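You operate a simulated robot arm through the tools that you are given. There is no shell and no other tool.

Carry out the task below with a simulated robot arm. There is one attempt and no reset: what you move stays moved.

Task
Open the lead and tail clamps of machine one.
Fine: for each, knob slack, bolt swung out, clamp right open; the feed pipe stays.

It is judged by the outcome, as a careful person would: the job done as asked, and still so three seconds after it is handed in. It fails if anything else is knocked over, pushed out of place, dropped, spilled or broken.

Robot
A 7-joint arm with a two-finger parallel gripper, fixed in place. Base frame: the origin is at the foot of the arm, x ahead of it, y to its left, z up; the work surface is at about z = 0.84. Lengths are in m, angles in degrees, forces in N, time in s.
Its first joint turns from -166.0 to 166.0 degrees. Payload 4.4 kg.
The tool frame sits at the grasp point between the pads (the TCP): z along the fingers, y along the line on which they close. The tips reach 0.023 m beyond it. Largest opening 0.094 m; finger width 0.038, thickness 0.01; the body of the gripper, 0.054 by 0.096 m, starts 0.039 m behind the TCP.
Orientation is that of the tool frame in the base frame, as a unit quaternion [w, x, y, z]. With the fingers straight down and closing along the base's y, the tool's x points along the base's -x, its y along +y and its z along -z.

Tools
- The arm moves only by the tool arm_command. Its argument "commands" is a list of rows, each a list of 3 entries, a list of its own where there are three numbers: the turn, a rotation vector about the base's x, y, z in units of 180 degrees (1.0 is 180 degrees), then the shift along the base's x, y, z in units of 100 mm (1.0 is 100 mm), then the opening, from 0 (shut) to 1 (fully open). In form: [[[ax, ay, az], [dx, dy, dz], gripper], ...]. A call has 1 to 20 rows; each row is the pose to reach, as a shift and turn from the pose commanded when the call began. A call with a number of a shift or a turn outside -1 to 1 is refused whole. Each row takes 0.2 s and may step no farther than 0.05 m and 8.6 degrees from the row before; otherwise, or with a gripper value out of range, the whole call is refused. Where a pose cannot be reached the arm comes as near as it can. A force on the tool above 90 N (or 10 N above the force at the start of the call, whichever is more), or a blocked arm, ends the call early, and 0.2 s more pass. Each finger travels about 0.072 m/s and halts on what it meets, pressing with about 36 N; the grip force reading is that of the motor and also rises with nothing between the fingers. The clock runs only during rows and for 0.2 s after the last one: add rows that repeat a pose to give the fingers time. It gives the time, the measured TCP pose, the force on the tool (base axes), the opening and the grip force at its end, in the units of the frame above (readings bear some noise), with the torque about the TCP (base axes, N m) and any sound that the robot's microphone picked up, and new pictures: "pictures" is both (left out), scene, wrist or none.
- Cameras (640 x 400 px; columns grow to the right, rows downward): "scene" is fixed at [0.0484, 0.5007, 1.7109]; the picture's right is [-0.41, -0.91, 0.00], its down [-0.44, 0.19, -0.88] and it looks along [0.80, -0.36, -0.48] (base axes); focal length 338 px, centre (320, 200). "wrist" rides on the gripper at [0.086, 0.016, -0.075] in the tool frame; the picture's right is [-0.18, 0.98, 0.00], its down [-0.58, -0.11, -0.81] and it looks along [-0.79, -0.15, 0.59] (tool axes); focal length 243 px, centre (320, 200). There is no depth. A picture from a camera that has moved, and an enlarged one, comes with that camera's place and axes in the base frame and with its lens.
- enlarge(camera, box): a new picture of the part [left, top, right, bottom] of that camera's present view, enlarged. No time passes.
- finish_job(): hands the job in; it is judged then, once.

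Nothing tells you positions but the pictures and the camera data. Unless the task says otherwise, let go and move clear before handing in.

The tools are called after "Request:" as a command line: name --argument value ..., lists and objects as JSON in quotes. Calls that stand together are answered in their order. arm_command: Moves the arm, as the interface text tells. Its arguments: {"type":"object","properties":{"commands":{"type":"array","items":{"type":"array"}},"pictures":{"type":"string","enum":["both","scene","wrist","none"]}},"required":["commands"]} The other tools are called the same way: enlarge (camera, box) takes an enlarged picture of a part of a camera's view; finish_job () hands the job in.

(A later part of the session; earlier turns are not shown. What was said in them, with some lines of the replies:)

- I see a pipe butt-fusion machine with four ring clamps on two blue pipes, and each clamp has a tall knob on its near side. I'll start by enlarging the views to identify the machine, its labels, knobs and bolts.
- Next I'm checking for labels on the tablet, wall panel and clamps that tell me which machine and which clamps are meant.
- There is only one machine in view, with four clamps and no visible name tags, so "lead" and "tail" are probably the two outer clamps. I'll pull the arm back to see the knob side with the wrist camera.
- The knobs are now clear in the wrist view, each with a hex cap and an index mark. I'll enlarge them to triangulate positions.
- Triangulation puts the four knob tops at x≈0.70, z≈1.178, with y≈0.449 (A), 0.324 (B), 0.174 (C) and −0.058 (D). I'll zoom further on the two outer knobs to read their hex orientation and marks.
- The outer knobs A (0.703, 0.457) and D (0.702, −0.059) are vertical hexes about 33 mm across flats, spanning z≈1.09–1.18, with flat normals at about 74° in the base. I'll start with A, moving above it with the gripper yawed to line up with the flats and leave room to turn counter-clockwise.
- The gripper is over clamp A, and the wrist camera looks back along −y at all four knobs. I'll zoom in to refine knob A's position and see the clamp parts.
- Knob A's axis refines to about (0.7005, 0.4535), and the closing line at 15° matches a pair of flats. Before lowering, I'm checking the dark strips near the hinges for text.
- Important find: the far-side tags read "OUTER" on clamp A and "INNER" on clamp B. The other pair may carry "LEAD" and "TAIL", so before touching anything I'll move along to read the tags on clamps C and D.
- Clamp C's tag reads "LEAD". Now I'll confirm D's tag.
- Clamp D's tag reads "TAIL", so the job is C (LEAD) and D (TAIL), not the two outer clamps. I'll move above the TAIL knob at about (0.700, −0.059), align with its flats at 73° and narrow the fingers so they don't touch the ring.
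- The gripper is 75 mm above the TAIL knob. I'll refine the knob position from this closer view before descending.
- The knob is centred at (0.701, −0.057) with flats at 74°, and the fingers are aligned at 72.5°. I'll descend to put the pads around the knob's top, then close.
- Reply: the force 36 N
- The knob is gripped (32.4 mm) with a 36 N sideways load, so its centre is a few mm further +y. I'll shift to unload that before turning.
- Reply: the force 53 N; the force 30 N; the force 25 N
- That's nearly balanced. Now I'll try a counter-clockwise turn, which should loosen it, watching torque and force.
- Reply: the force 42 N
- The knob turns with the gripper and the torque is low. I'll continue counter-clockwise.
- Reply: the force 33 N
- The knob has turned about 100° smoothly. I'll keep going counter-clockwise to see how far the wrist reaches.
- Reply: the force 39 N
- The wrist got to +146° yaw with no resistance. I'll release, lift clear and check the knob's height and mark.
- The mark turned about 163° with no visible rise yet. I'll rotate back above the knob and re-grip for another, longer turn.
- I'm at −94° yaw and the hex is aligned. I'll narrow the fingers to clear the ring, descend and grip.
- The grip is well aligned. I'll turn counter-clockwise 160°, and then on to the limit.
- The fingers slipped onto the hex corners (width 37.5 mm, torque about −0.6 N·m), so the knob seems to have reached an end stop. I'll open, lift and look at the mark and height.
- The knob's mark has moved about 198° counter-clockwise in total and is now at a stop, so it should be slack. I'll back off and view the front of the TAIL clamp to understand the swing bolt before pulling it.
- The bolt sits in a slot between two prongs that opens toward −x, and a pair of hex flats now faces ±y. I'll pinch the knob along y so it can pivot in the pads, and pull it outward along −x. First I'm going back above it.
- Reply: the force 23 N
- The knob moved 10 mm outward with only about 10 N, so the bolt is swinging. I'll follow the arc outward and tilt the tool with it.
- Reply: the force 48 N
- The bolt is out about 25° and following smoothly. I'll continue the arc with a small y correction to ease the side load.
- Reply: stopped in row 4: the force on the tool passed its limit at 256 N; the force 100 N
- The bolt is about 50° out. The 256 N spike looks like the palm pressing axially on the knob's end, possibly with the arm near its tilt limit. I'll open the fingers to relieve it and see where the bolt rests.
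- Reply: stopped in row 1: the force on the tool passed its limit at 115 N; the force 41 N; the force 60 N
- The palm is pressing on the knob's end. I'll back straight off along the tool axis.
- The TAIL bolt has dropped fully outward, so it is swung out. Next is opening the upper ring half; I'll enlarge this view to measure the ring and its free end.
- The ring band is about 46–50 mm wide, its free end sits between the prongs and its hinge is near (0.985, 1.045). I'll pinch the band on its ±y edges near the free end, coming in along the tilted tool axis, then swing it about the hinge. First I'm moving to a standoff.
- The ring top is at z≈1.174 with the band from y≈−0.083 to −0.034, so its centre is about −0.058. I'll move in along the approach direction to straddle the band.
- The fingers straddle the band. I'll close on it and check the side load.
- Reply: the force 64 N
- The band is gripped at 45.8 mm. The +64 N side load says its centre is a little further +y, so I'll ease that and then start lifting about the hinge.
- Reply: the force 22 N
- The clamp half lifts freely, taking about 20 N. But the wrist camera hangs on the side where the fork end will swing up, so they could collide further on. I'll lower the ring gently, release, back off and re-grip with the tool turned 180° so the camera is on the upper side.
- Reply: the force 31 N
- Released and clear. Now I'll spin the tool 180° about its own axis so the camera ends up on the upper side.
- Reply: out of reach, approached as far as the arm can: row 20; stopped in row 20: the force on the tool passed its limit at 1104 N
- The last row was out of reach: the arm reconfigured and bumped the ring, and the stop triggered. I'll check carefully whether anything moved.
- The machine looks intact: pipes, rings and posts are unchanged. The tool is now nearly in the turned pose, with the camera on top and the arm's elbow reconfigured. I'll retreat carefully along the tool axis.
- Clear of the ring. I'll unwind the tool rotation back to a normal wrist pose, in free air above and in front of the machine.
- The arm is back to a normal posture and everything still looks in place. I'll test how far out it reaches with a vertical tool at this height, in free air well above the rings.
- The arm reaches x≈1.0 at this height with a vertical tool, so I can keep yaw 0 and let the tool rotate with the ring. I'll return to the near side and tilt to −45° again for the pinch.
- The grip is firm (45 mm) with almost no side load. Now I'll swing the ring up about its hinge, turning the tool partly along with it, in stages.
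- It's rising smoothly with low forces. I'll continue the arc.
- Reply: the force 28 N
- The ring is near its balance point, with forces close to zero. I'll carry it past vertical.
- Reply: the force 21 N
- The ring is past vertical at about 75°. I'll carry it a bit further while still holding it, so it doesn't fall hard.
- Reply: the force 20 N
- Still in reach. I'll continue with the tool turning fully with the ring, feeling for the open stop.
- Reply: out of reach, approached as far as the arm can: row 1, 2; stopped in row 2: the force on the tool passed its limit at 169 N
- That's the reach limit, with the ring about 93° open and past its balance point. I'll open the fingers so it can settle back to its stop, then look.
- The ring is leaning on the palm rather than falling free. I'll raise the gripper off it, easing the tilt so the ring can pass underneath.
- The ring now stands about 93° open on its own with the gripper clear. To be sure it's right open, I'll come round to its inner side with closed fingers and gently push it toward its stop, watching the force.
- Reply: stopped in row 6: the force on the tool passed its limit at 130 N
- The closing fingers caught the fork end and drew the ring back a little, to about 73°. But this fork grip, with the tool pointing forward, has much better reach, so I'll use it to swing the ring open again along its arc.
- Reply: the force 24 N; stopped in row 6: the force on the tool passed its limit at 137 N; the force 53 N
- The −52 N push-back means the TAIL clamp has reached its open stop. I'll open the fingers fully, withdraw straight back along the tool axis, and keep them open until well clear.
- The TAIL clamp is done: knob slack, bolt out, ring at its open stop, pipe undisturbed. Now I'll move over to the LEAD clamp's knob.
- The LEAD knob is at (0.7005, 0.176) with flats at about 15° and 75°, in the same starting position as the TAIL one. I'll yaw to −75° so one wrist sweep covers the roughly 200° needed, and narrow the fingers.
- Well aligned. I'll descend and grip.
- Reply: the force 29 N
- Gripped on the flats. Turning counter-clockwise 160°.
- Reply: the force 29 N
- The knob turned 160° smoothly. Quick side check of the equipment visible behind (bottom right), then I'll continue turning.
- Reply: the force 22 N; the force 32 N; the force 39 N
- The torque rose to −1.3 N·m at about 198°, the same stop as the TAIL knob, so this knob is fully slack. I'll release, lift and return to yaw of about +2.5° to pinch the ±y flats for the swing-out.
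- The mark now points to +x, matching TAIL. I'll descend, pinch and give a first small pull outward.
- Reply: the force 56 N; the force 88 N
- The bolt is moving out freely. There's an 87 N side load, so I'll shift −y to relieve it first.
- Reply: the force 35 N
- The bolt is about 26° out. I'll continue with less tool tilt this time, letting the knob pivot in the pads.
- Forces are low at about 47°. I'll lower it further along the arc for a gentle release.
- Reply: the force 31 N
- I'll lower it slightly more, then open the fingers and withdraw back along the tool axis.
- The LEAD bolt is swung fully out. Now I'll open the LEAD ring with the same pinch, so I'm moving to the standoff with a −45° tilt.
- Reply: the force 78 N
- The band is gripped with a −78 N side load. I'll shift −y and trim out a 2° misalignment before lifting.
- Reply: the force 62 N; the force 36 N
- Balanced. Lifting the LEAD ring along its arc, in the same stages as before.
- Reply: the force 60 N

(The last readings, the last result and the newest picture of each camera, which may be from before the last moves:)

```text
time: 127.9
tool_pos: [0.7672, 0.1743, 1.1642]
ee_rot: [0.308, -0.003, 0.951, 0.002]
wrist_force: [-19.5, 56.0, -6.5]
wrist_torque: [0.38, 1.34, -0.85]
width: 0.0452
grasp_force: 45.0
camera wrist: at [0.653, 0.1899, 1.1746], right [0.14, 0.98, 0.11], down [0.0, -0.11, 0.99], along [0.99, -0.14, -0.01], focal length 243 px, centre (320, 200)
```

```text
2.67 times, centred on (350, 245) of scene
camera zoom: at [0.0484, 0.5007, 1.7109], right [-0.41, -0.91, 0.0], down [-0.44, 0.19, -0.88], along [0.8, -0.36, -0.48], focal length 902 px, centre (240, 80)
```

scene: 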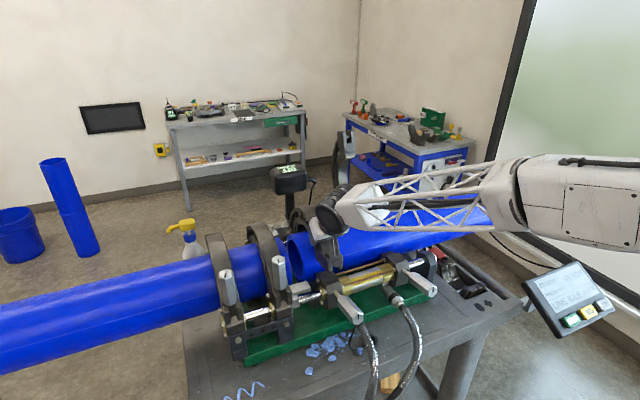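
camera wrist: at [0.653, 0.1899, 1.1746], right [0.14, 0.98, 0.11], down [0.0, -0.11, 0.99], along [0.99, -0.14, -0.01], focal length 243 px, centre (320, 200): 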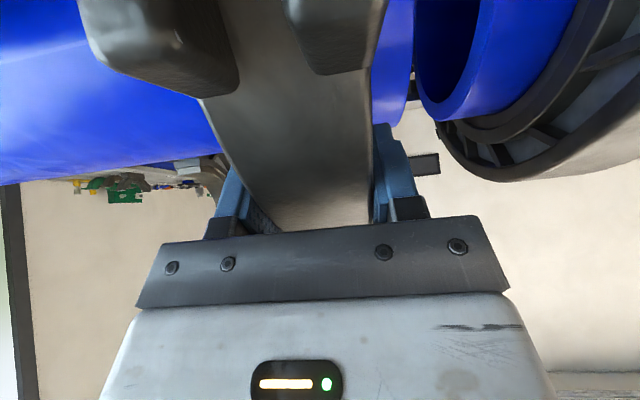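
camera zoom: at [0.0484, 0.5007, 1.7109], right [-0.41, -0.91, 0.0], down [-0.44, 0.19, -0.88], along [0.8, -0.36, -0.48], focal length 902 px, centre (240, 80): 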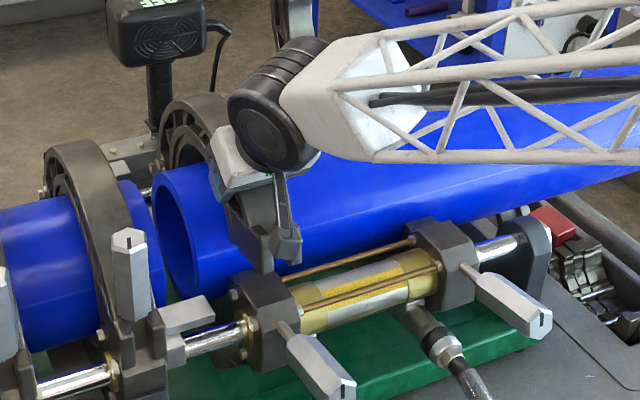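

Request:
arm_command --commands '[[[0, 0.0125, 0], [0.066, 0.01, 0.111], 0], [[0, 0.025, 0], [0.136, 0.018, 0.219], 0], [[0, 0.0375, 0], [0.213, 0.018, 0.323], 0], [[0, 0.05, 0], [0.293, 0.018, 0.423], 0], [[0, 0.0625, 0], [0.38, 0.018, 0.519], 0], [[0, 0.075, 0], [0.471, 0.018, 0.609], 0], [[0, 0.0875, 0], [0.567, 0.018, 0.695], 0], [[0, 0.1, 0], [0.667, 0.018, 0.776], 0], [[0, 0.1, 0], [0.667, 0.018, 0.776], 0]]' --pictures "scene"

Request:
arm_command --commands '[[[0, 0.0125, 0], [0.105, 0, 0.075], 0], [[0, 0.025, 0], [0.213, 0, 0.145], 0], [[0, 0.0375, 0], [0.325, 0, 0.209], 0], [[0, 0.05, 0], [0.44, 0, 0.267], 0], [[0, 0.05, 0], [0.44, 0, 0.267], 0]]' --pictures "both"

```text
time: 129.9
tool_pos: [0.8352, 0.1746, 1.2429]
ee_rot: [0.155, -0.001, 0.988, 0.002]
wrist_force: [-15.0, -2.8, 3.6]
wrist_torque: [-0.57, 1.46, -1.47]
width: 0.0452
grasp_force: 45.3
```

scene: 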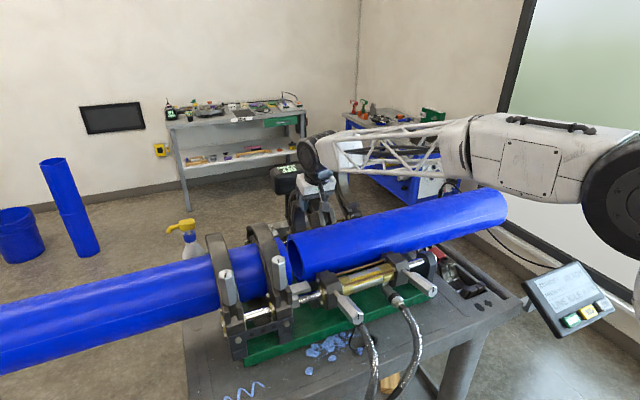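

```text
time: 131.1
tool_pos: [0.878, 0.1746, 1.2698]
ee_rot: [0.077, -0.002, 0.997, 0.002]
wrist_force: [-10.5, 9.9, 6.7]
wrist_torque: [-0.82, 1.13, -1.01]
width: 0.0449
grasp_force: 45.1
camera wrist: at [0.7802, 0.19, 1.329], right [0.18, 0.98, 0.03], down [0.45, -0.11, 0.89], along [0.88, -0.14, -0.46], focal length 243 px, centre (320, 200)
```

scene: 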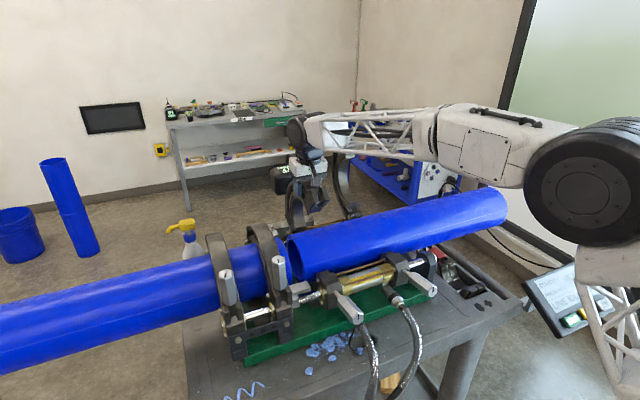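
wrist: 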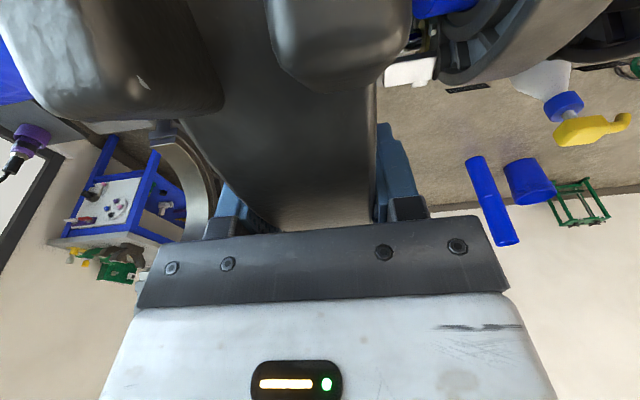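

Smooth so far, at about 48°. I'll carry it on past the balance point.

Request:
arm_command --commands '[[[0, 0.0125, 0], [0.118, 0, 0.052], 0], [[0, 0.025, 0], [0.238, 0, 0.098], 0], [[0, 0.0375, 0], [0.361, 0, 0.137], 0], [[0, 0.05, 0], [0.485, 0, 0.17], 0], [[0, 0.0625, 0], [0.611, 0, 0.196], 0], [[0, 0.075, 0], [0.738, 0, 0.216], 0], [[0, 0.0875, 0], [0.866, 0, 0.229], 0], [[0, 0.0875, 0], [0.866, 0, 0.229], 0]]' --pictures "both"

Request:
enlarge --camera "scene" --box '[240, 100, 440, 260]'

```text
time: 132.9
tool_pos: [0.9655, 0.1754, 1.2931]
ee_rot: [-0.059, -0.002, 0.998, 0.002]
wrist_force: [1.6, 5.5, 22.3]
wrist_torque: [-1.63, -0.26, -1.13]
width: 0.0451
grasp_force: 46.1
camera wrist: at [0.8872, 0.1901, 1.3775], right [0.18, 0.98, -0.02], down [0.67, -0.11, 0.73], along [0.72, -0.14, -0.68], focal length 243 px, centre (320, 200)
```

scene: 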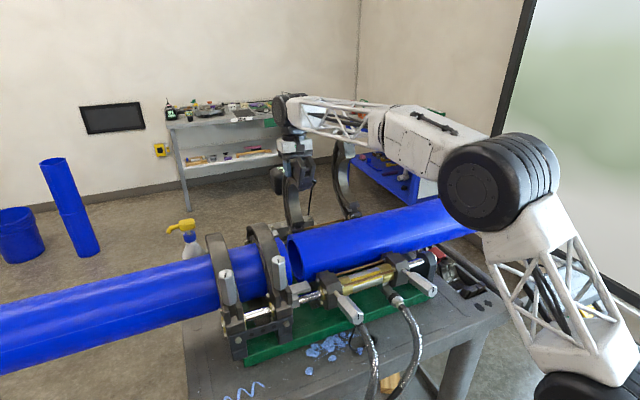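
wrist: 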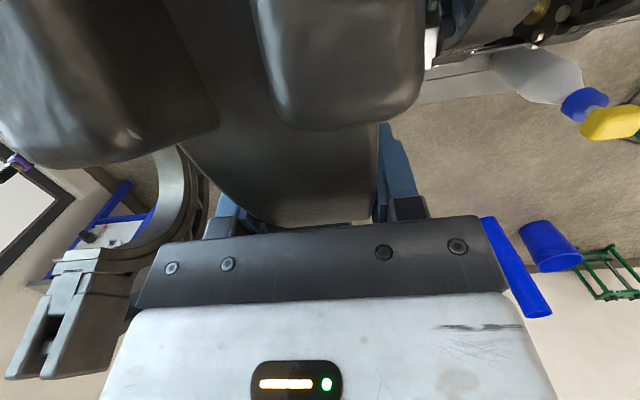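

```text
2.50 times, centred on (340, 180) of scene
camera zoom: at [0.0484, 0.5007, 1.7109], right [-0.41, -0.91, 0.0], down [-0.44, 0.19, -0.88], along [0.8, -0.36, -0.48], focal length 846 px, centre (270, 250)
```

zoom: 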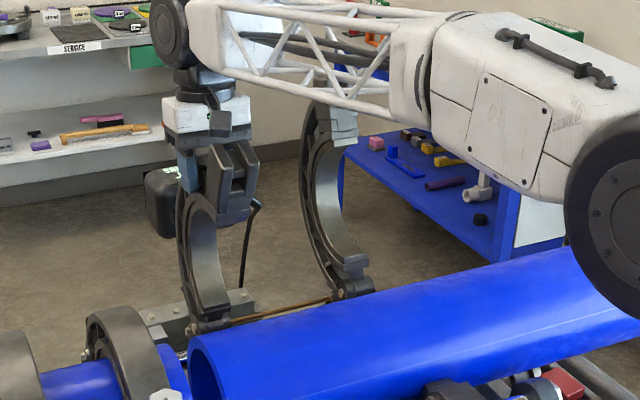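

Request:
arm_command --commands '[[[0, 0.01, 0], [0.129, 0, 0.006], 0], [[0, 0.02, 0], [0.258, 0, 0.006], 0], [[0, 0.03, 0], [0.387, 0, -0.001], 0], [[0, 0.04, 0], [0.515, 0, -0.015], 0], [[0, 0.05, 0], [0.642, 0, -0.036], 0], [[0, 0.05, 0], [0.642, 0, -0.036], 0]]' --pictures "both"

Request:
enlarge --camera "scene" --box '[240, 100, 440, 260]'

```text
time: 134.3
tool_pos: [1.0304, 0.1741, 1.2878]
ee_rot: [-0.138, -0.001, 0.99, 0.002]
wrist_force: [-0.5, -6.7, 10.1]
wrist_torque: [-1.5, 0.91, -1.2]
width: 0.0452
grasp_force: 45.0
camera wrist: at [0.966, 0.1902, 1.3828], right [0.18, 0.98, -0.05], down [0.78, -0.11, 0.62], along [0.6, -0.14, -0.79], focal length 243 px, centre (320, 200)
```

scene: 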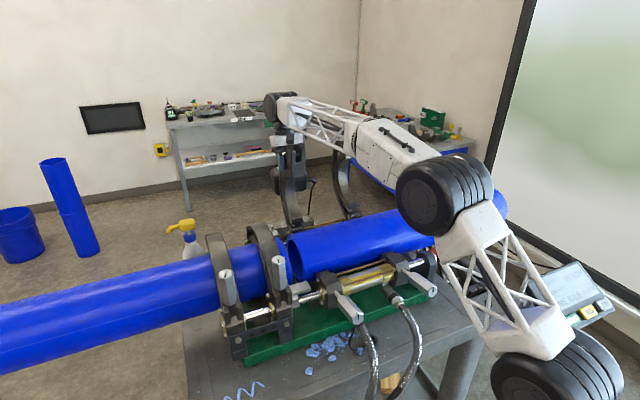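
wrist: 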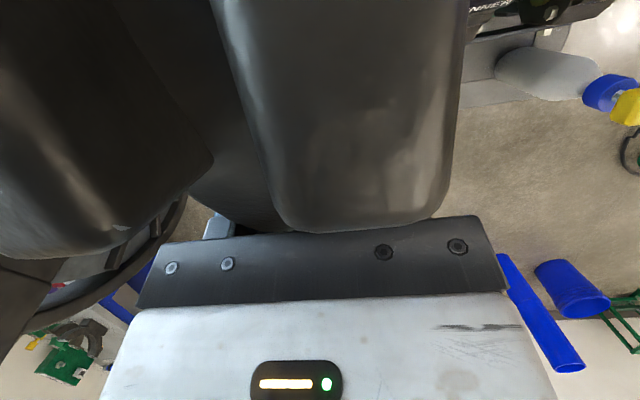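

```text
2.50 times, centred on (340, 180) of scene
camera zoom: at [0.0484, 0.5007, 1.7109], right [-0.41, -0.91, 0.0], down [-0.44, 0.19, -0.88], along [0.8, -0.36, -0.48], focal length 846 px, centre (270, 250)
```

zoom: 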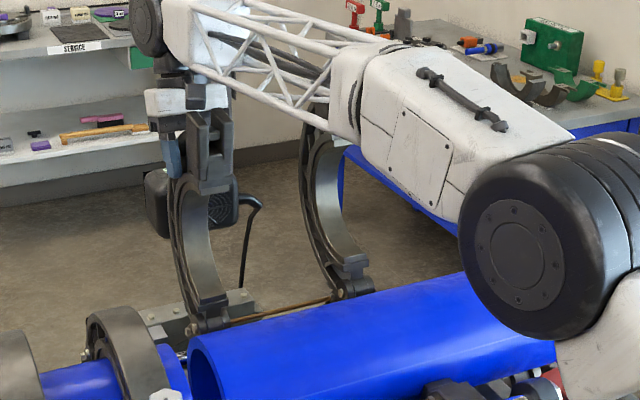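

At about 84° open. I'll nudge it a few degrees more, release, and lift away mostly along the tool axis so the ring isn't dragged back.

Request:
arm_command --commands '[[[0, 0.0083, 0], [0.064, 0, -0.012], 0], [[0, 0.0167, 0], [0.127, 0, -0.027], 0], [[0, 0.0167, 0], [0.127, 0, -0.027], 0]]' --pictures "none"

Request:
arm_command --commands '[[[0, 0, 0], [0, 0, 0], 0.6], [[0, 0, 0], [0, 0, 0], 0.9], [[0, 0, 0], [0, 0, 0], 1], [[0, 0, 0], [0, 0, 0], 1], [[0, 0, 0], [0.02, 0, 0.1], 1], [[0, 0, 0], [0.05, 0, 0.3], 1], [[0, -0.0222, 0], [0.02, 0, 0.5], 1], [[0, -0.05, 0], [-0.03, 0, 0.7], 1], [[0, -0.0722, 0], [-0.13, 0, 0.9], 1], [[0, -0.0889, 0], [-0.23, 0, 1], 1]]' --pictures "both"

Request:
enlarge --camera "scene" --box '[240, 100, 440, 260]'

```text
time: 135.1
tool_pos: [1.0433, 0.1754, 1.2851]
ee_rot: [-0.164, -0.001, 0.987, 0.001]
wrist_force: [-0.2, -6.0, 3.1]
wrist_torque: [-1.91, 0.7, -0.42]
width: 0.045
grasp_force: 44.7
```

```text
time: 137.3
tool_pos: [1.0191, 0.175, 1.3847]
ee_rot: [-0.024, -0.003, 1.0, 0.002]
wrist_force: [0.4, 0.2, -1.2]
wrist_torque: [0.02, 0.01, 0.03]
width: 0.0937
grasp_force: 0.0
camera wrist: at [0.9357, 0.1903, 1.4636], right [0.18, 0.98, -0.01], down [0.62, -0.11, 0.78], along [0.76, -0.14, -0.63], focal length 243 px, centre (320, 200)
```

scene: 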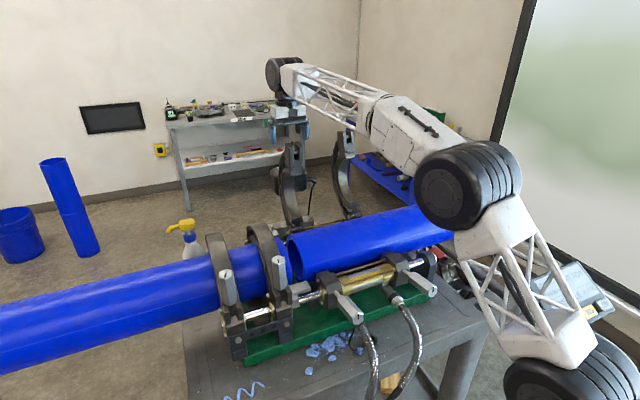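
wrist: 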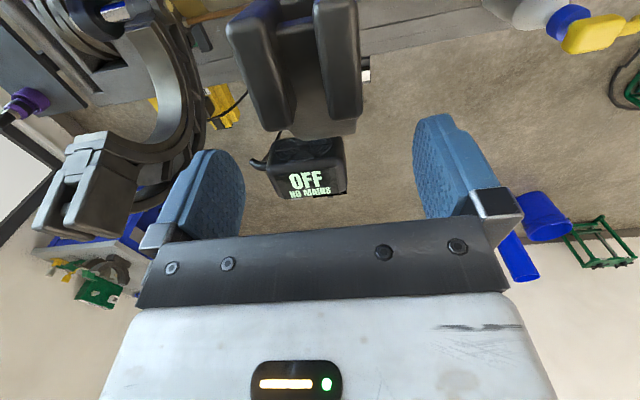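

```text
2.50 times, centred on (340, 180) of scene
camera zoom: at [0.0484, 0.5007, 1.7109], right [-0.41, -0.91, 0.0], down [-0.44, 0.19, -0.88], along [0.8, -0.36, -0.48], focal length 846 px, centre (270, 250)
```

zoom: 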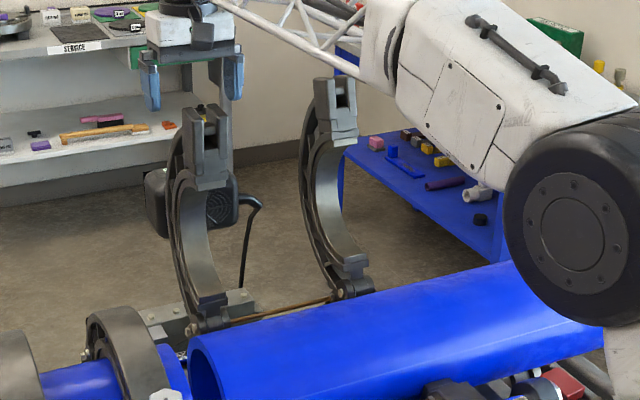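

The LEAD ring stands at about 88° on its own, and the TAIL ring is a bit further back at its stop. I'll grip the LEAD fork from above with a forward-pointing tool and push it back to its stop too. First I'm setting the approach pose.

Request:
arm_command --commands '[[[0, -0.03, 0], [-0.1, 0, 0.2], 1], [[0, -0.07, 0], [-0.3, 0, 0.35], 1], [[0, -0.11, 0], [-0.5, 0, 0.35], 1], [[0, -0.13, 0], [-0.55, 0, 0.35], 1], [[0, -0.13, 0], [-0.55, 0, 0.35], 1]]' --pictures "both"

```text
time: 138.5
tool_pos: [0.9645, 0.176, 1.4206]
ee_rot: [0.179, -0.002, 0.984, 0.001]
wrist_force: [-0.9, 1.0, 0.9]
wrist_torque: [0.0, 0.01, -0.01]
width: 0.0941
grasp_force: 0.1
camera wrist: at [0.8562, 0.1904, 1.4599], right [0.17, 0.98, 0.07], down [0.26, -0.11, 0.96], along [0.95, -0.14, -0.27], focal length 243 px, centre (320, 200)
```

scene: 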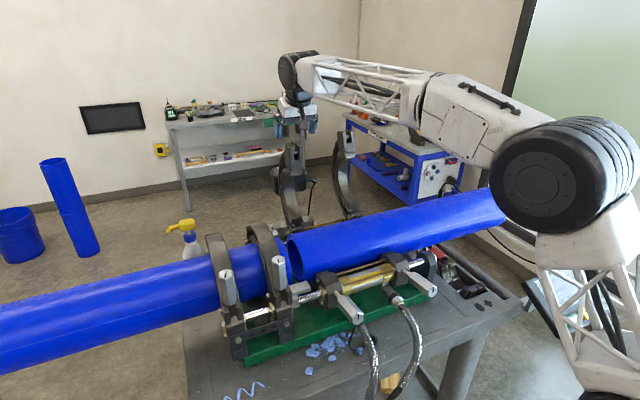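
wrist: 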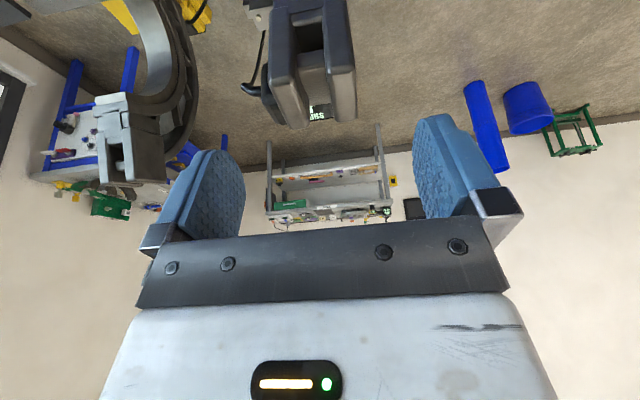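

Request:
arm_command --commands '[[[0, 0, 0], [0.1, -0.005, -0.27], 1], [[0, 0, 0], [0.2, -0.005, -0.54], 1], [[0, 0, 0], [0.32, -0.005, -0.8], 1], [[0, 0, 0], [0.32, -0.005, -0.8], 1]]' --pictures "wrist"

```text
time: 139.5
tool_pos: [0.9961, 0.175, 1.3397]
ee_rot: [0.179, -0.002, 0.984, 0.001]
wrist_force: [0.2, -0.1, -0.2]
wrist_torque: [-0.03, 0.0, 0.0]
width: 0.0939
grasp_force: 0.0
camera wrist: at [0.8875, 0.1897, 1.379], right [0.17, 0.98, 0.07], down [0.26, -0.11, 0.96], along [0.95, -0.14, -0.28], focal length 243 px, centre (320, 200)
```

wrist: 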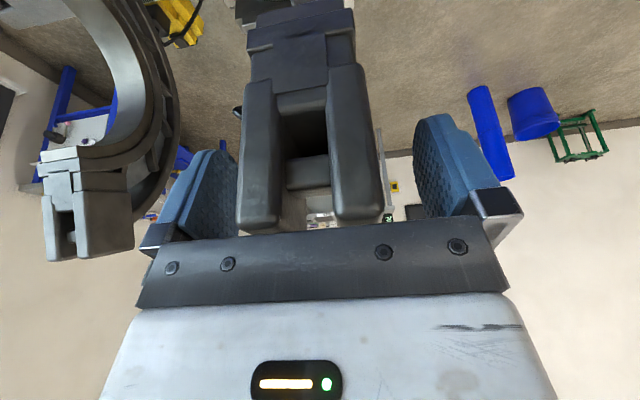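

The fork is between the pads. Closing on it.

Request:
arm_command --commands '[[[0, 0, 0], [0, 0, 0], 0.7], [[0, 0, 0], [0, 0, 0], 0.5], [[0, 0, 0], [0, 0, 0], 0.2], [[0, 0, 0], [0, 0, 0], 0]]' --pictures "wrist"

```text
time: 140.5
tool_pos: [0.9963, 0.1742, 1.3401]
ee_rot: [0.179, -0.002, 0.984, 0.002]
wrist_force: [2.9, 9.5, 0.6]
wrist_torque: [-1.66, -0.38, -1.21]
width: 0.045
grasp_force: 44.7
camera wrist: at [0.8874, 0.1901, 1.3791], right [0.17, 0.98, 0.07], down [0.26, -0.11, 0.96], along [0.95, -0.14, -0.28], focal length 243 px, centre (320, 200)
```

wrist: 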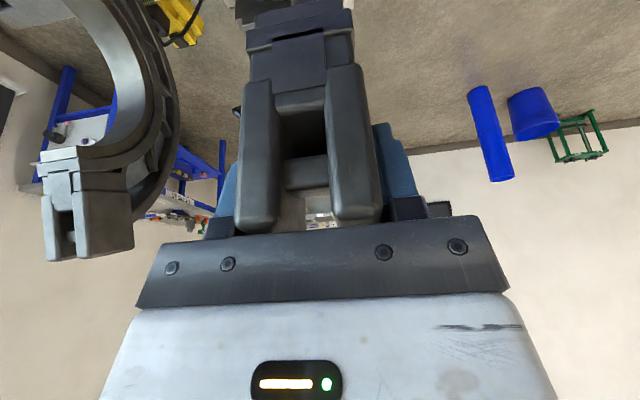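

Request:
arm_command --commands '[[[0, 0, 0], [0.103, 0, -0.006], 0], [[0, 0, 0], [0.206, 0, -0.015], 0], [[0, 0, 0], [0.308, 0, -0.028], 0], [[0, 0, 0], [0.308, 0, -0.028], 0]]' --pictures "none"

Request:
arm_command --commands '[[[0, 0, 0], [0.05, 0, -0.008], 0], [[0, 0, 0], [0.1, 0, -0.017], 0], [[0, 0, 0], [0.15, 0, -0.027], 0], [[0, 0, 0], [0.2, 0, -0.037], 0], [[0, 0, 0], [0.25, 0, -0.048], 0], [[0, 0, 0], [0.3, 0, -0.06], 0]]' --pictures "both"

Request:
enlarge --camera "scene" --box '[240, 100, 440, 260]'

```text
time: 141.5
tool_pos: [1.0261, 0.1748, 1.3384]
ee_rot: [0.18, -0.003, 0.984, 0.002]
wrist_force: [-4.0, 5.7, 24.9]
wrist_torque: [-1.91, 2.28, -1.36]
width: 0.0451
grasp_force: 44.6
```

```text
time: 142.9
tool_pos: [1.0556, 0.1747, 1.3376]
ee_rot: [0.183, -0.002, 0.983, 0.003]
wrist_force: [2.3, 12.0, 82.6]
wrist_torque: [-3.06, 4.41, -1.62]
width: 0.045
grasp_force: 45.0
camera wrist: at [0.9469, 0.19, 1.3764], right [0.17, 0.98, 0.07], down [0.25, -0.11, 0.96], along [0.95, -0.14, -0.27], focal length 243 px, centre (320, 200)
```

scene: 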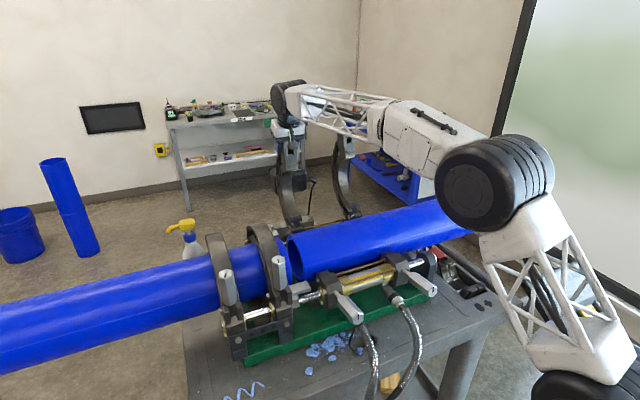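
wrist: 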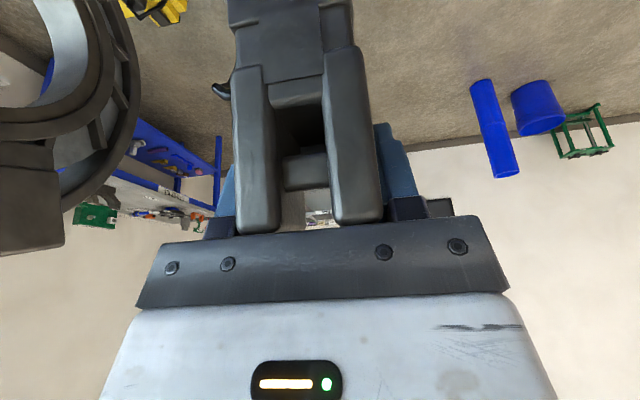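

```text
2.50 times, centred on (340, 180) of scene
camera zoom: at [0.0484, 0.5007, 1.7109], right [-0.41, -0.91, 0.0], down [-0.44, 0.19, -0.88], along [0.8, -0.36, -0.48], focal length 846 px, centre (270, 250)
```

zoom: 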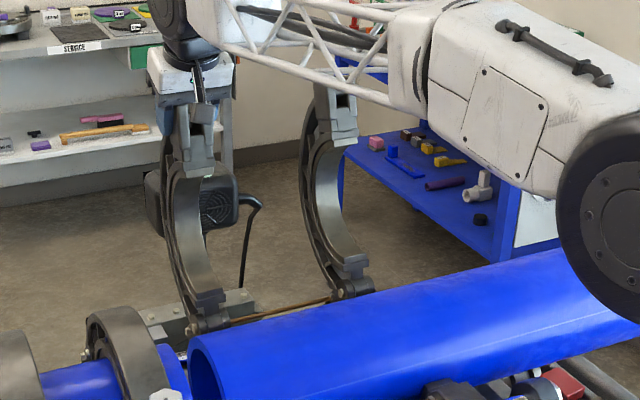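

There's an 82 N upward load and almost no push-back in x, so the palm is bearing on the fork tip rather than the ring being at its stop. I'll raise slightly to relieve it and keep pushing outward in small steps.

Request:
arm_command --commands '[[[0, 0, 0], [0, 0, 0.05], 0], [[0, 0, 0], [0, 0, 0.06], 0]]' --pictures "none"

Request:
arm_command --commands '[[[0, 0, 0], [0.03, 0, 0], 0], [[0, 0, 0], [0.06, 0, 0], 0], [[0, 0, 0], [0.1, 0, 0], 0], [[0, 0, 0], [0.1, 0, 0], 0]]' --pictures "none"

```text
time: 143.5
tool_pos: [1.056, 0.1753, 1.3367]
ee_rot: [0.178, -0.002, 0.984, 0.001]
wrist_force: [13.2, 13.7, 55.2]
wrist_torque: [-2.07, 0.83, -1.19]
width: 0.0448
grasp_force: 44.9
```

```text
time: 144.5
tool_pos: [1.0673, 0.1749, 1.3363]
ee_rot: [0.178, -0.002, 0.984, 0.001]
wrist_force: [-0.1, 11.6, 29.6]
wrist_torque: [-2.19, 2.54, -1.48]
width: 0.0452
grasp_force: 45.0
```

Still moving freely, so it's not at the stop yet. I'll continue in small steps until it pushes back.

Request:
arm_command --commands '[[[0, 0, 0], [0.055, 0, -0.005], 0], [[0, 0, 0], [0.113, 0, -0.015], 0], [[0, 0, 0], [0.163, 0, -0.03], 0], [[0, 0, 0], [0.163, 0, -0.03], 0]]' --pictures "none"

Request:
arm_command --commands '[[[0, 0, 0], [0.05, 0, -0.015], 0], [[0, 0, 0], [0.1, 0, -0.033], 0], [[0, 0, 0], [0.15, 0, -0.053], 0], [[0, 0, 0], [0.15, 0, -0.053], 0]]' --pictures "both"

Request:
enlarge --camera "scene" --box '[240, 100, 440, 260]'

```text
time: 145.5
tool_pos: [1.0842, 0.1746, 1.3329]
ee_rot: [0.178, -0.002, 0.984, 0.001]
wrist_force: [-5.0, 11.9, 0.3]
wrist_torque: [-1.7, 1.72, -1.22]
width: 0.045
grasp_force: 45.2
```

```text
time: 146.5
tool_pos: [1.0972, 0.1755, 1.3307]
ee_rot: [0.179, -0.002, 0.984, 0.002]
wrist_force: [-41.1, 9.2, -4.9]
wrist_torque: [-1.36, -0.16, -1.23]
width: 0.0449
grasp_force: 45.9
camera wrist: at [0.9891, 0.1901, 1.3697], right [0.17, 0.98, 0.07], down [0.26, -0.11, 0.96], along [0.95, -0.14, -0.28], focal length 243 px, centre (320, 200)
```

scene: 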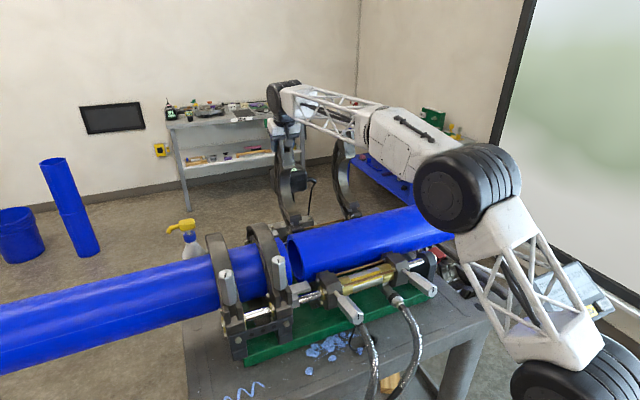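
wrist: 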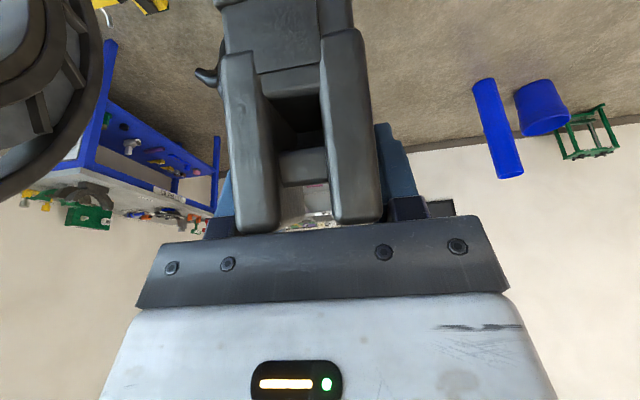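

```text
2.50 times, centred on (340, 180) of scene
camera zoom: at [0.0484, 0.5007, 1.7109], right [-0.41, -0.91, 0.0], down [-0.44, 0.19, -0.88], along [0.8, -0.36, -0.48], focal length 846 px, centre (270, 250)
```

zoom: 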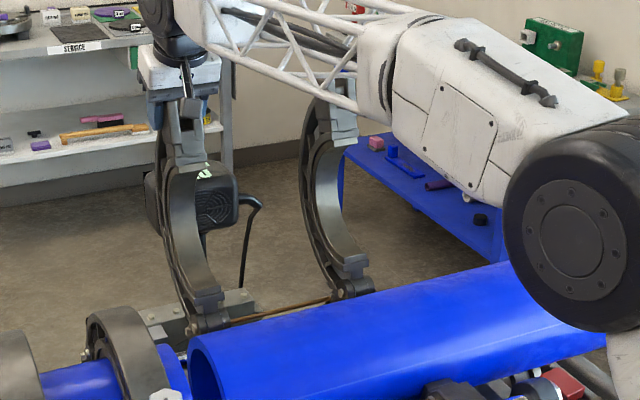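

The LEAD ring now pushes back with −41 N at the same lean as TAIL, so it's at its open stop, and the black unit behind hasn't moved. I'll open the fingers and withdraw along the tool axis.

Request:
arm_command --commands '[[[0, 0, 0], [0, 0, 0], 0.6], [[0, 0, 0], [0, 0, 0], 0.9], [[0, 0, 0], [0, 0, 0], 1], [[0, 0, 0], [0, 0, 0], 1], [[0, 0, 0], [-0.04, 0, 0.2], 1], [[0, 0, 0], [-0.12, 0, 0.5], 1], [[0, 0, 0], [-0.2, 0, 0.8], 1], [[0, 0, 0], [-0.3, 0, 1], 1]]' --pictures "both"

Request:
enlarge --camera "scene" --box '[240, 100, 440, 260]'

```text
time: 148.3
tool_pos: [1.0677, 0.1744, 1.4281]
ee_rot: [0.178, -0.002, 0.984, 0.002]
wrist_force: [0.5, -0.2, 0.0]
wrist_torque: [0.0, 0.01, 0.05]
width: 0.0939
grasp_force: 0.1
camera wrist: at [0.9599, 0.1897, 1.468], right [0.17, 0.98, 0.07], down [0.26, -0.11, 0.96], along [0.95, -0.14, -0.28], focal length 243 px, centre (320, 200)
```

scene: 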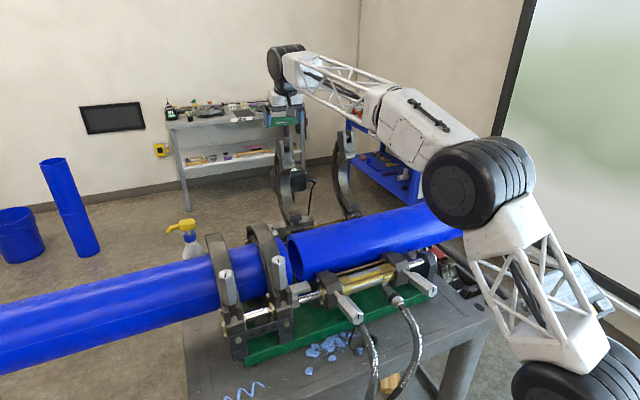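
wrist: 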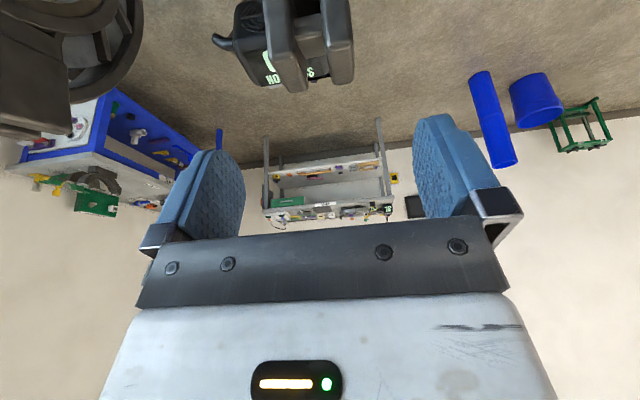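

```text
2.50 times, centred on (340, 180) of scene
camera zoom: at [0.0484, 0.5007, 1.7109], right [-0.41, -0.91, 0.0], down [-0.44, 0.19, -0.88], along [0.8, -0.36, -0.48], focal length 846 px, centre (270, 250)
```

zoom: 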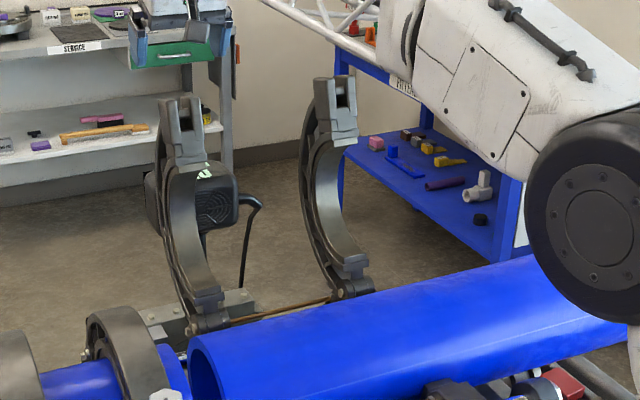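

Both rings now stand open at the same lean. I'll move the arm clear and inspect everything.

Request:
arm_command --commands '[[[0, 0.037, 0], [-0.35, 0, 0.1], 1], [[0, 0.074, 0], [-0.7, 0, 0.2], 1], [[0, 0.111, 0], [-1, 0, 0.3], 1]]' --pictures "none"

Request:
arm_command --commands '[[[0, 0, 0], [-0.35, 0, 0], 1], [[0, 0, 0], [-0.7, 0, 0], 1], [[0, 0, 0], [-1, 0, 0], 1]]' --pictures "none"

Request:
arm_command --commands '[[[0, 0, 0], [-0.35, 0, 0], 1], [[0, 0, 0], [-0.7, 0, 0], 1], [[0, 0, 0], [-1, 0, 0], 1]]' --pictures "none"

Request:
arm_command --commands '[[[0, 0, 0], [-0.35, 0, 0], 1], [[0, 0, 0], [-0.7, 0, 0], 1], [[0, 0, 0], [-1, 0, 0], 1]]' --pictures "none"

Request:
arm_command --commands '[[[0, 0, 0], [-0.35, 0, 0], 1], [[0, 0, 0], [-0.7, 0, 0], 1], [[0, 0, 0], [-1, 0, 0], 1]]' --pictures "both"

Request:
enlarge --camera "scene" --box '[180, 160, 520, 380]'

Request:
enlarge --camera "wrist" --box '[100, 0, 540, 250]'

```text
time: 149.1
tool_pos: [0.9681, 0.1726, 1.4596]
ee_rot: [0.004, -0.002, 1.0, 0.002]
wrist_force: [0.2, -0.1, 0.2]
wrist_torque: [-0.01, -0.02, 0.0]
width: 0.0939
grasp_force: 0.1
```

```text
time: 149.9
tool_pos: [0.8686, 0.1742, 1.4567]
ee_rot: [0.005, -0.001, 1.0, 0.002]
wrist_force: [-0.7, 0.7, -0.3]
wrist_torque: [0.0, 0.03, 0.0]
width: 0.0942
grasp_force: 0.1
```

```text
time: 150.7
tool_pos: [0.7678, 0.1759, 1.458]
ee_rot: [0.004, -0.003, 1.0, 0.002]
wrist_force: [0.1, 0.7, -0.3]
wrist_torque: [-0.03, 0.04, -0.01]
width: 0.0941
grasp_force: 0.1
```

```text
time: 151.5
tool_pos: [0.6684, 0.1749, 1.4582]
ee_rot: [0.005, -0.002, 1.0, 0.002]
wrist_force: [0.4, 1.0, -0.6]
wrist_torque: [0.02, 0.03, 0.02]
width: 0.0939
grasp_force: 0.0
```

```text
time: 152.3
tool_pos: [0.5669, 0.1744, 1.4586]
ee_rot: [0.004, -0.002, 1.0, 0.003]
wrist_force: [0.1, 0.6, 0.0]
wrist_torque: [-0.05, 0.01, -0.02]
width: 0.0939
grasp_force: 0.1
camera wrist: at [0.4799, 0.1905, 1.5325], right [0.18, 0.98, 0.0], down [0.57, -0.11, 0.81], along [0.8, -0.14, -0.58], focal length 243 px, centre (320, 200)
```

scene: 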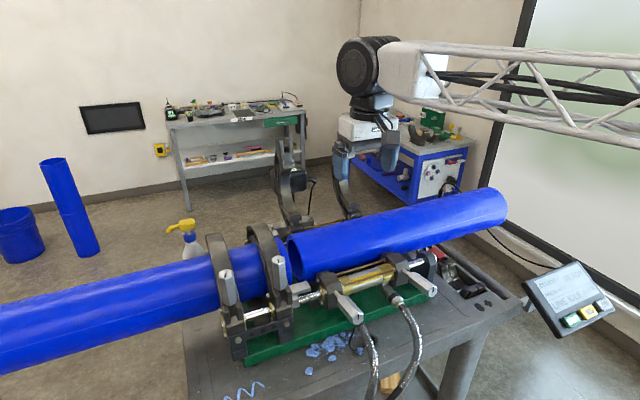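
wrist: 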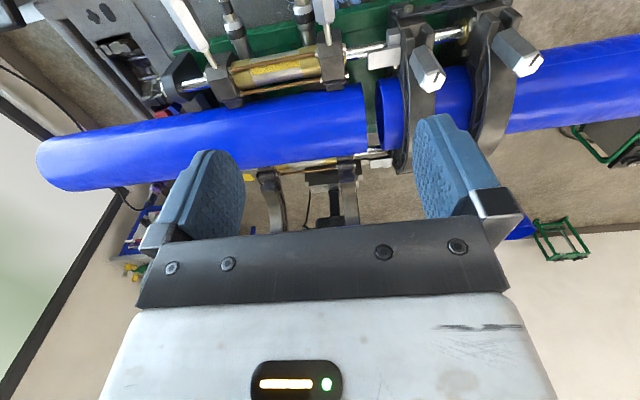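

```text
1.82 times, centred on (350, 270) of scene
camera zoom: at [0.0484, 0.5007, 1.7109], right [-0.41, -0.91, 0.0], down [-0.44, 0.19, -0.88], along [0.8, -0.36, -0.48], focal length 615 px, centre (266, 73)
```

zoom: 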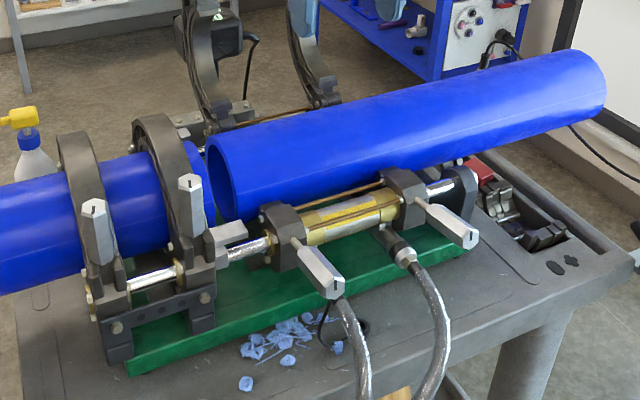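

```text
1.45 times, centred on (320, 125) of wrist
camera zoom: at [0.4799, 0.1905, 1.5325], right [0.18, 0.98, 0.0], down [0.57, -0.11, 0.81], along [0.8, -0.14, -0.58], focal length 353 px, centre (320, 309)
```

zoom: 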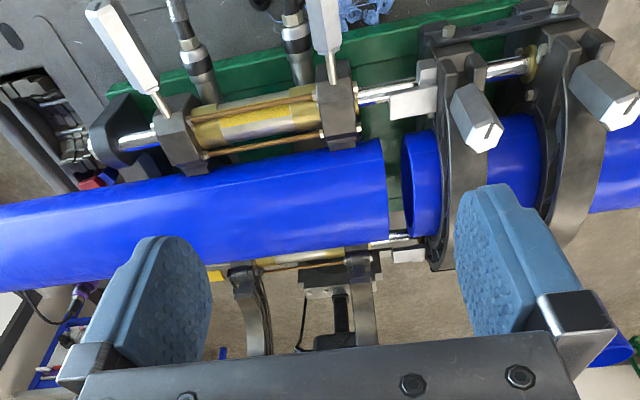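

Request:
arm_command --commands '[[[0, 0, 0], [-0.3, -0.3, 0.2], 1], [[0, 0, 0], [-0.6, -0.6, 0.4], 1], [[0, 0, 0], [-0.8, -0.9, 0.6], 1], [[0, 0, 0], [-0.8, -0.9, 0.6], 1], [[0, 0, 0], [-0.8, -0.9, 0.6], 1], [[0, 0, 0], [-0.8, -0.9, 0.6], 1]]' --pictures "both"

Request:
enlarge --camera "scene" --box '[240, 100, 440, 260]'

Request:
enlarge --camera "scene" --box '[280, 230, 460, 350]'

```text
time: 153.7
tool_pos: [0.4882, 0.0858, 1.52]
ee_rot: [0.005, -0.003, 1.0, 0.002]
wrist_force: [-0.3, -0.8, -0.7]
wrist_torque: [-0.03, 0.01, 0.02]
width: 0.0941
grasp_force: 0.0
camera wrist: at [0.3996, 0.1005, 1.5934], right [0.18, 0.98, 0.01], down [0.57, -0.11, 0.81], along [0.8, -0.14, -0.58], focal length 243 px, centre (320, 200)
```

scene: 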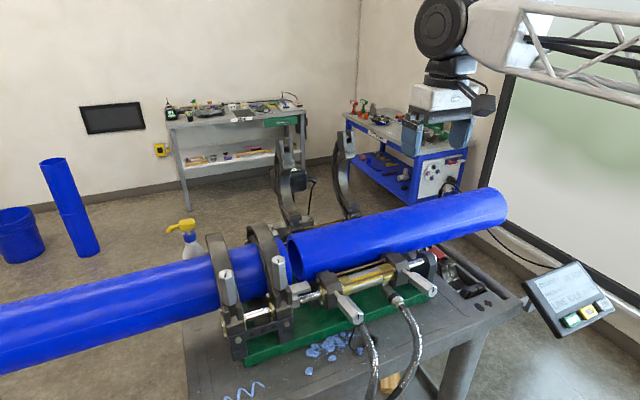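
wrist: 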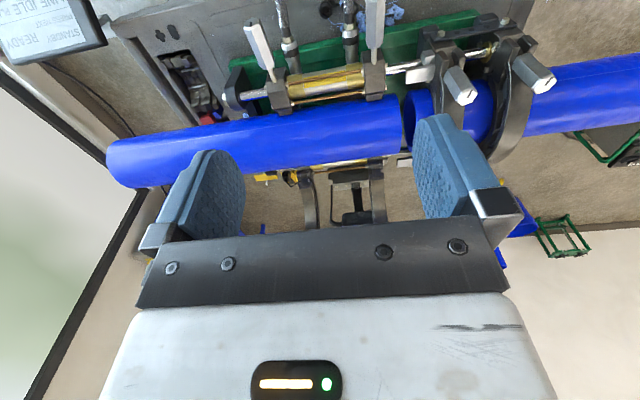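

```text
2.50 times, centred on (340, 180) of scene
camera zoom: at [0.0484, 0.5007, 1.7109], right [-0.41, -0.91, 0.0], down [-0.44, 0.19, -0.88], along [0.8, -0.36, -0.48], focal length 846 px, centre (270, 250)
```

zoom: 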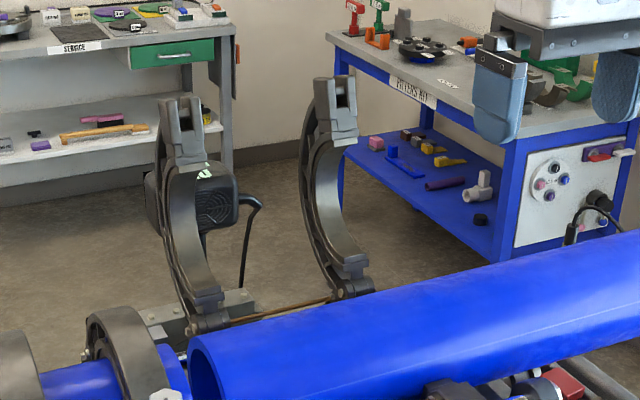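

```text
3.33 times, centred on (370, 290) of scene
camera zoom: at [0.0484, 0.5007, 1.7109], right [-0.41, -0.91, 0.0], down [-0.44, 0.19, -0.88], along [0.8, -0.36, -0.48], focal length 1128 px, centre (153, -100)
```

zoom: 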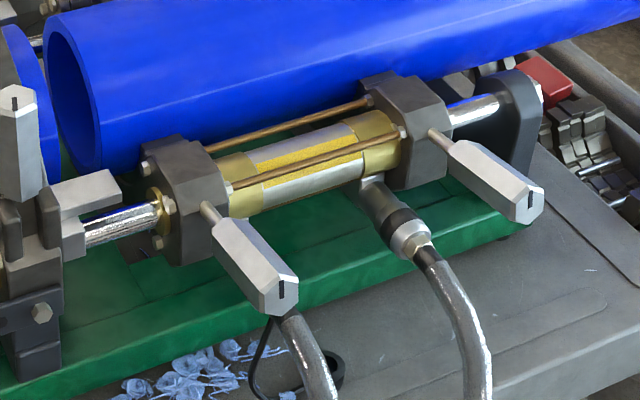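

The LEAD and TAIL clamps are done. On each, the knob is turned back to its slack stop, the bolt is swung fully out and the upper half stands back at its open stop. The OUTER and INNER clamps are untouched, both pipes look to be where they were, and the arm is clear. I'm handing the job in.

Request:
finish_job

```text
The job is handed in.
```

I opened the LEAD and TAIL clamps of machine one and handed the job in. Neither pipe looks to have moved in the pictures.

- **Which clamps:** the tags on the far side read OUTER, INNER, LEAD and TAIL. LEAD and TAIL are the pair on the hydraulic-cylinder side. I didn't touch OUTER or INNER.
- **Each clamp:** the knob is turned back to its slack stop, about 198° counter-clockwise. The bolt is swung out level, and the upper half was pushed back until it met its open stop. Both halves stood on their own after I let go.

**Hard knock on TAIL:** while I was turning the wrist near the TAIL clamp, the arm went out of reach and bumped its ring before the safety stop cut in (peak reading 1104 N). I checked the pictures straight afterwards and again at the end, and saw nothing shifted or damaged. The clamp also opened normally after that.

A few smaller force stops, up to 256 N, came while swinging the TAIL bolt out and pushing its upper half open.
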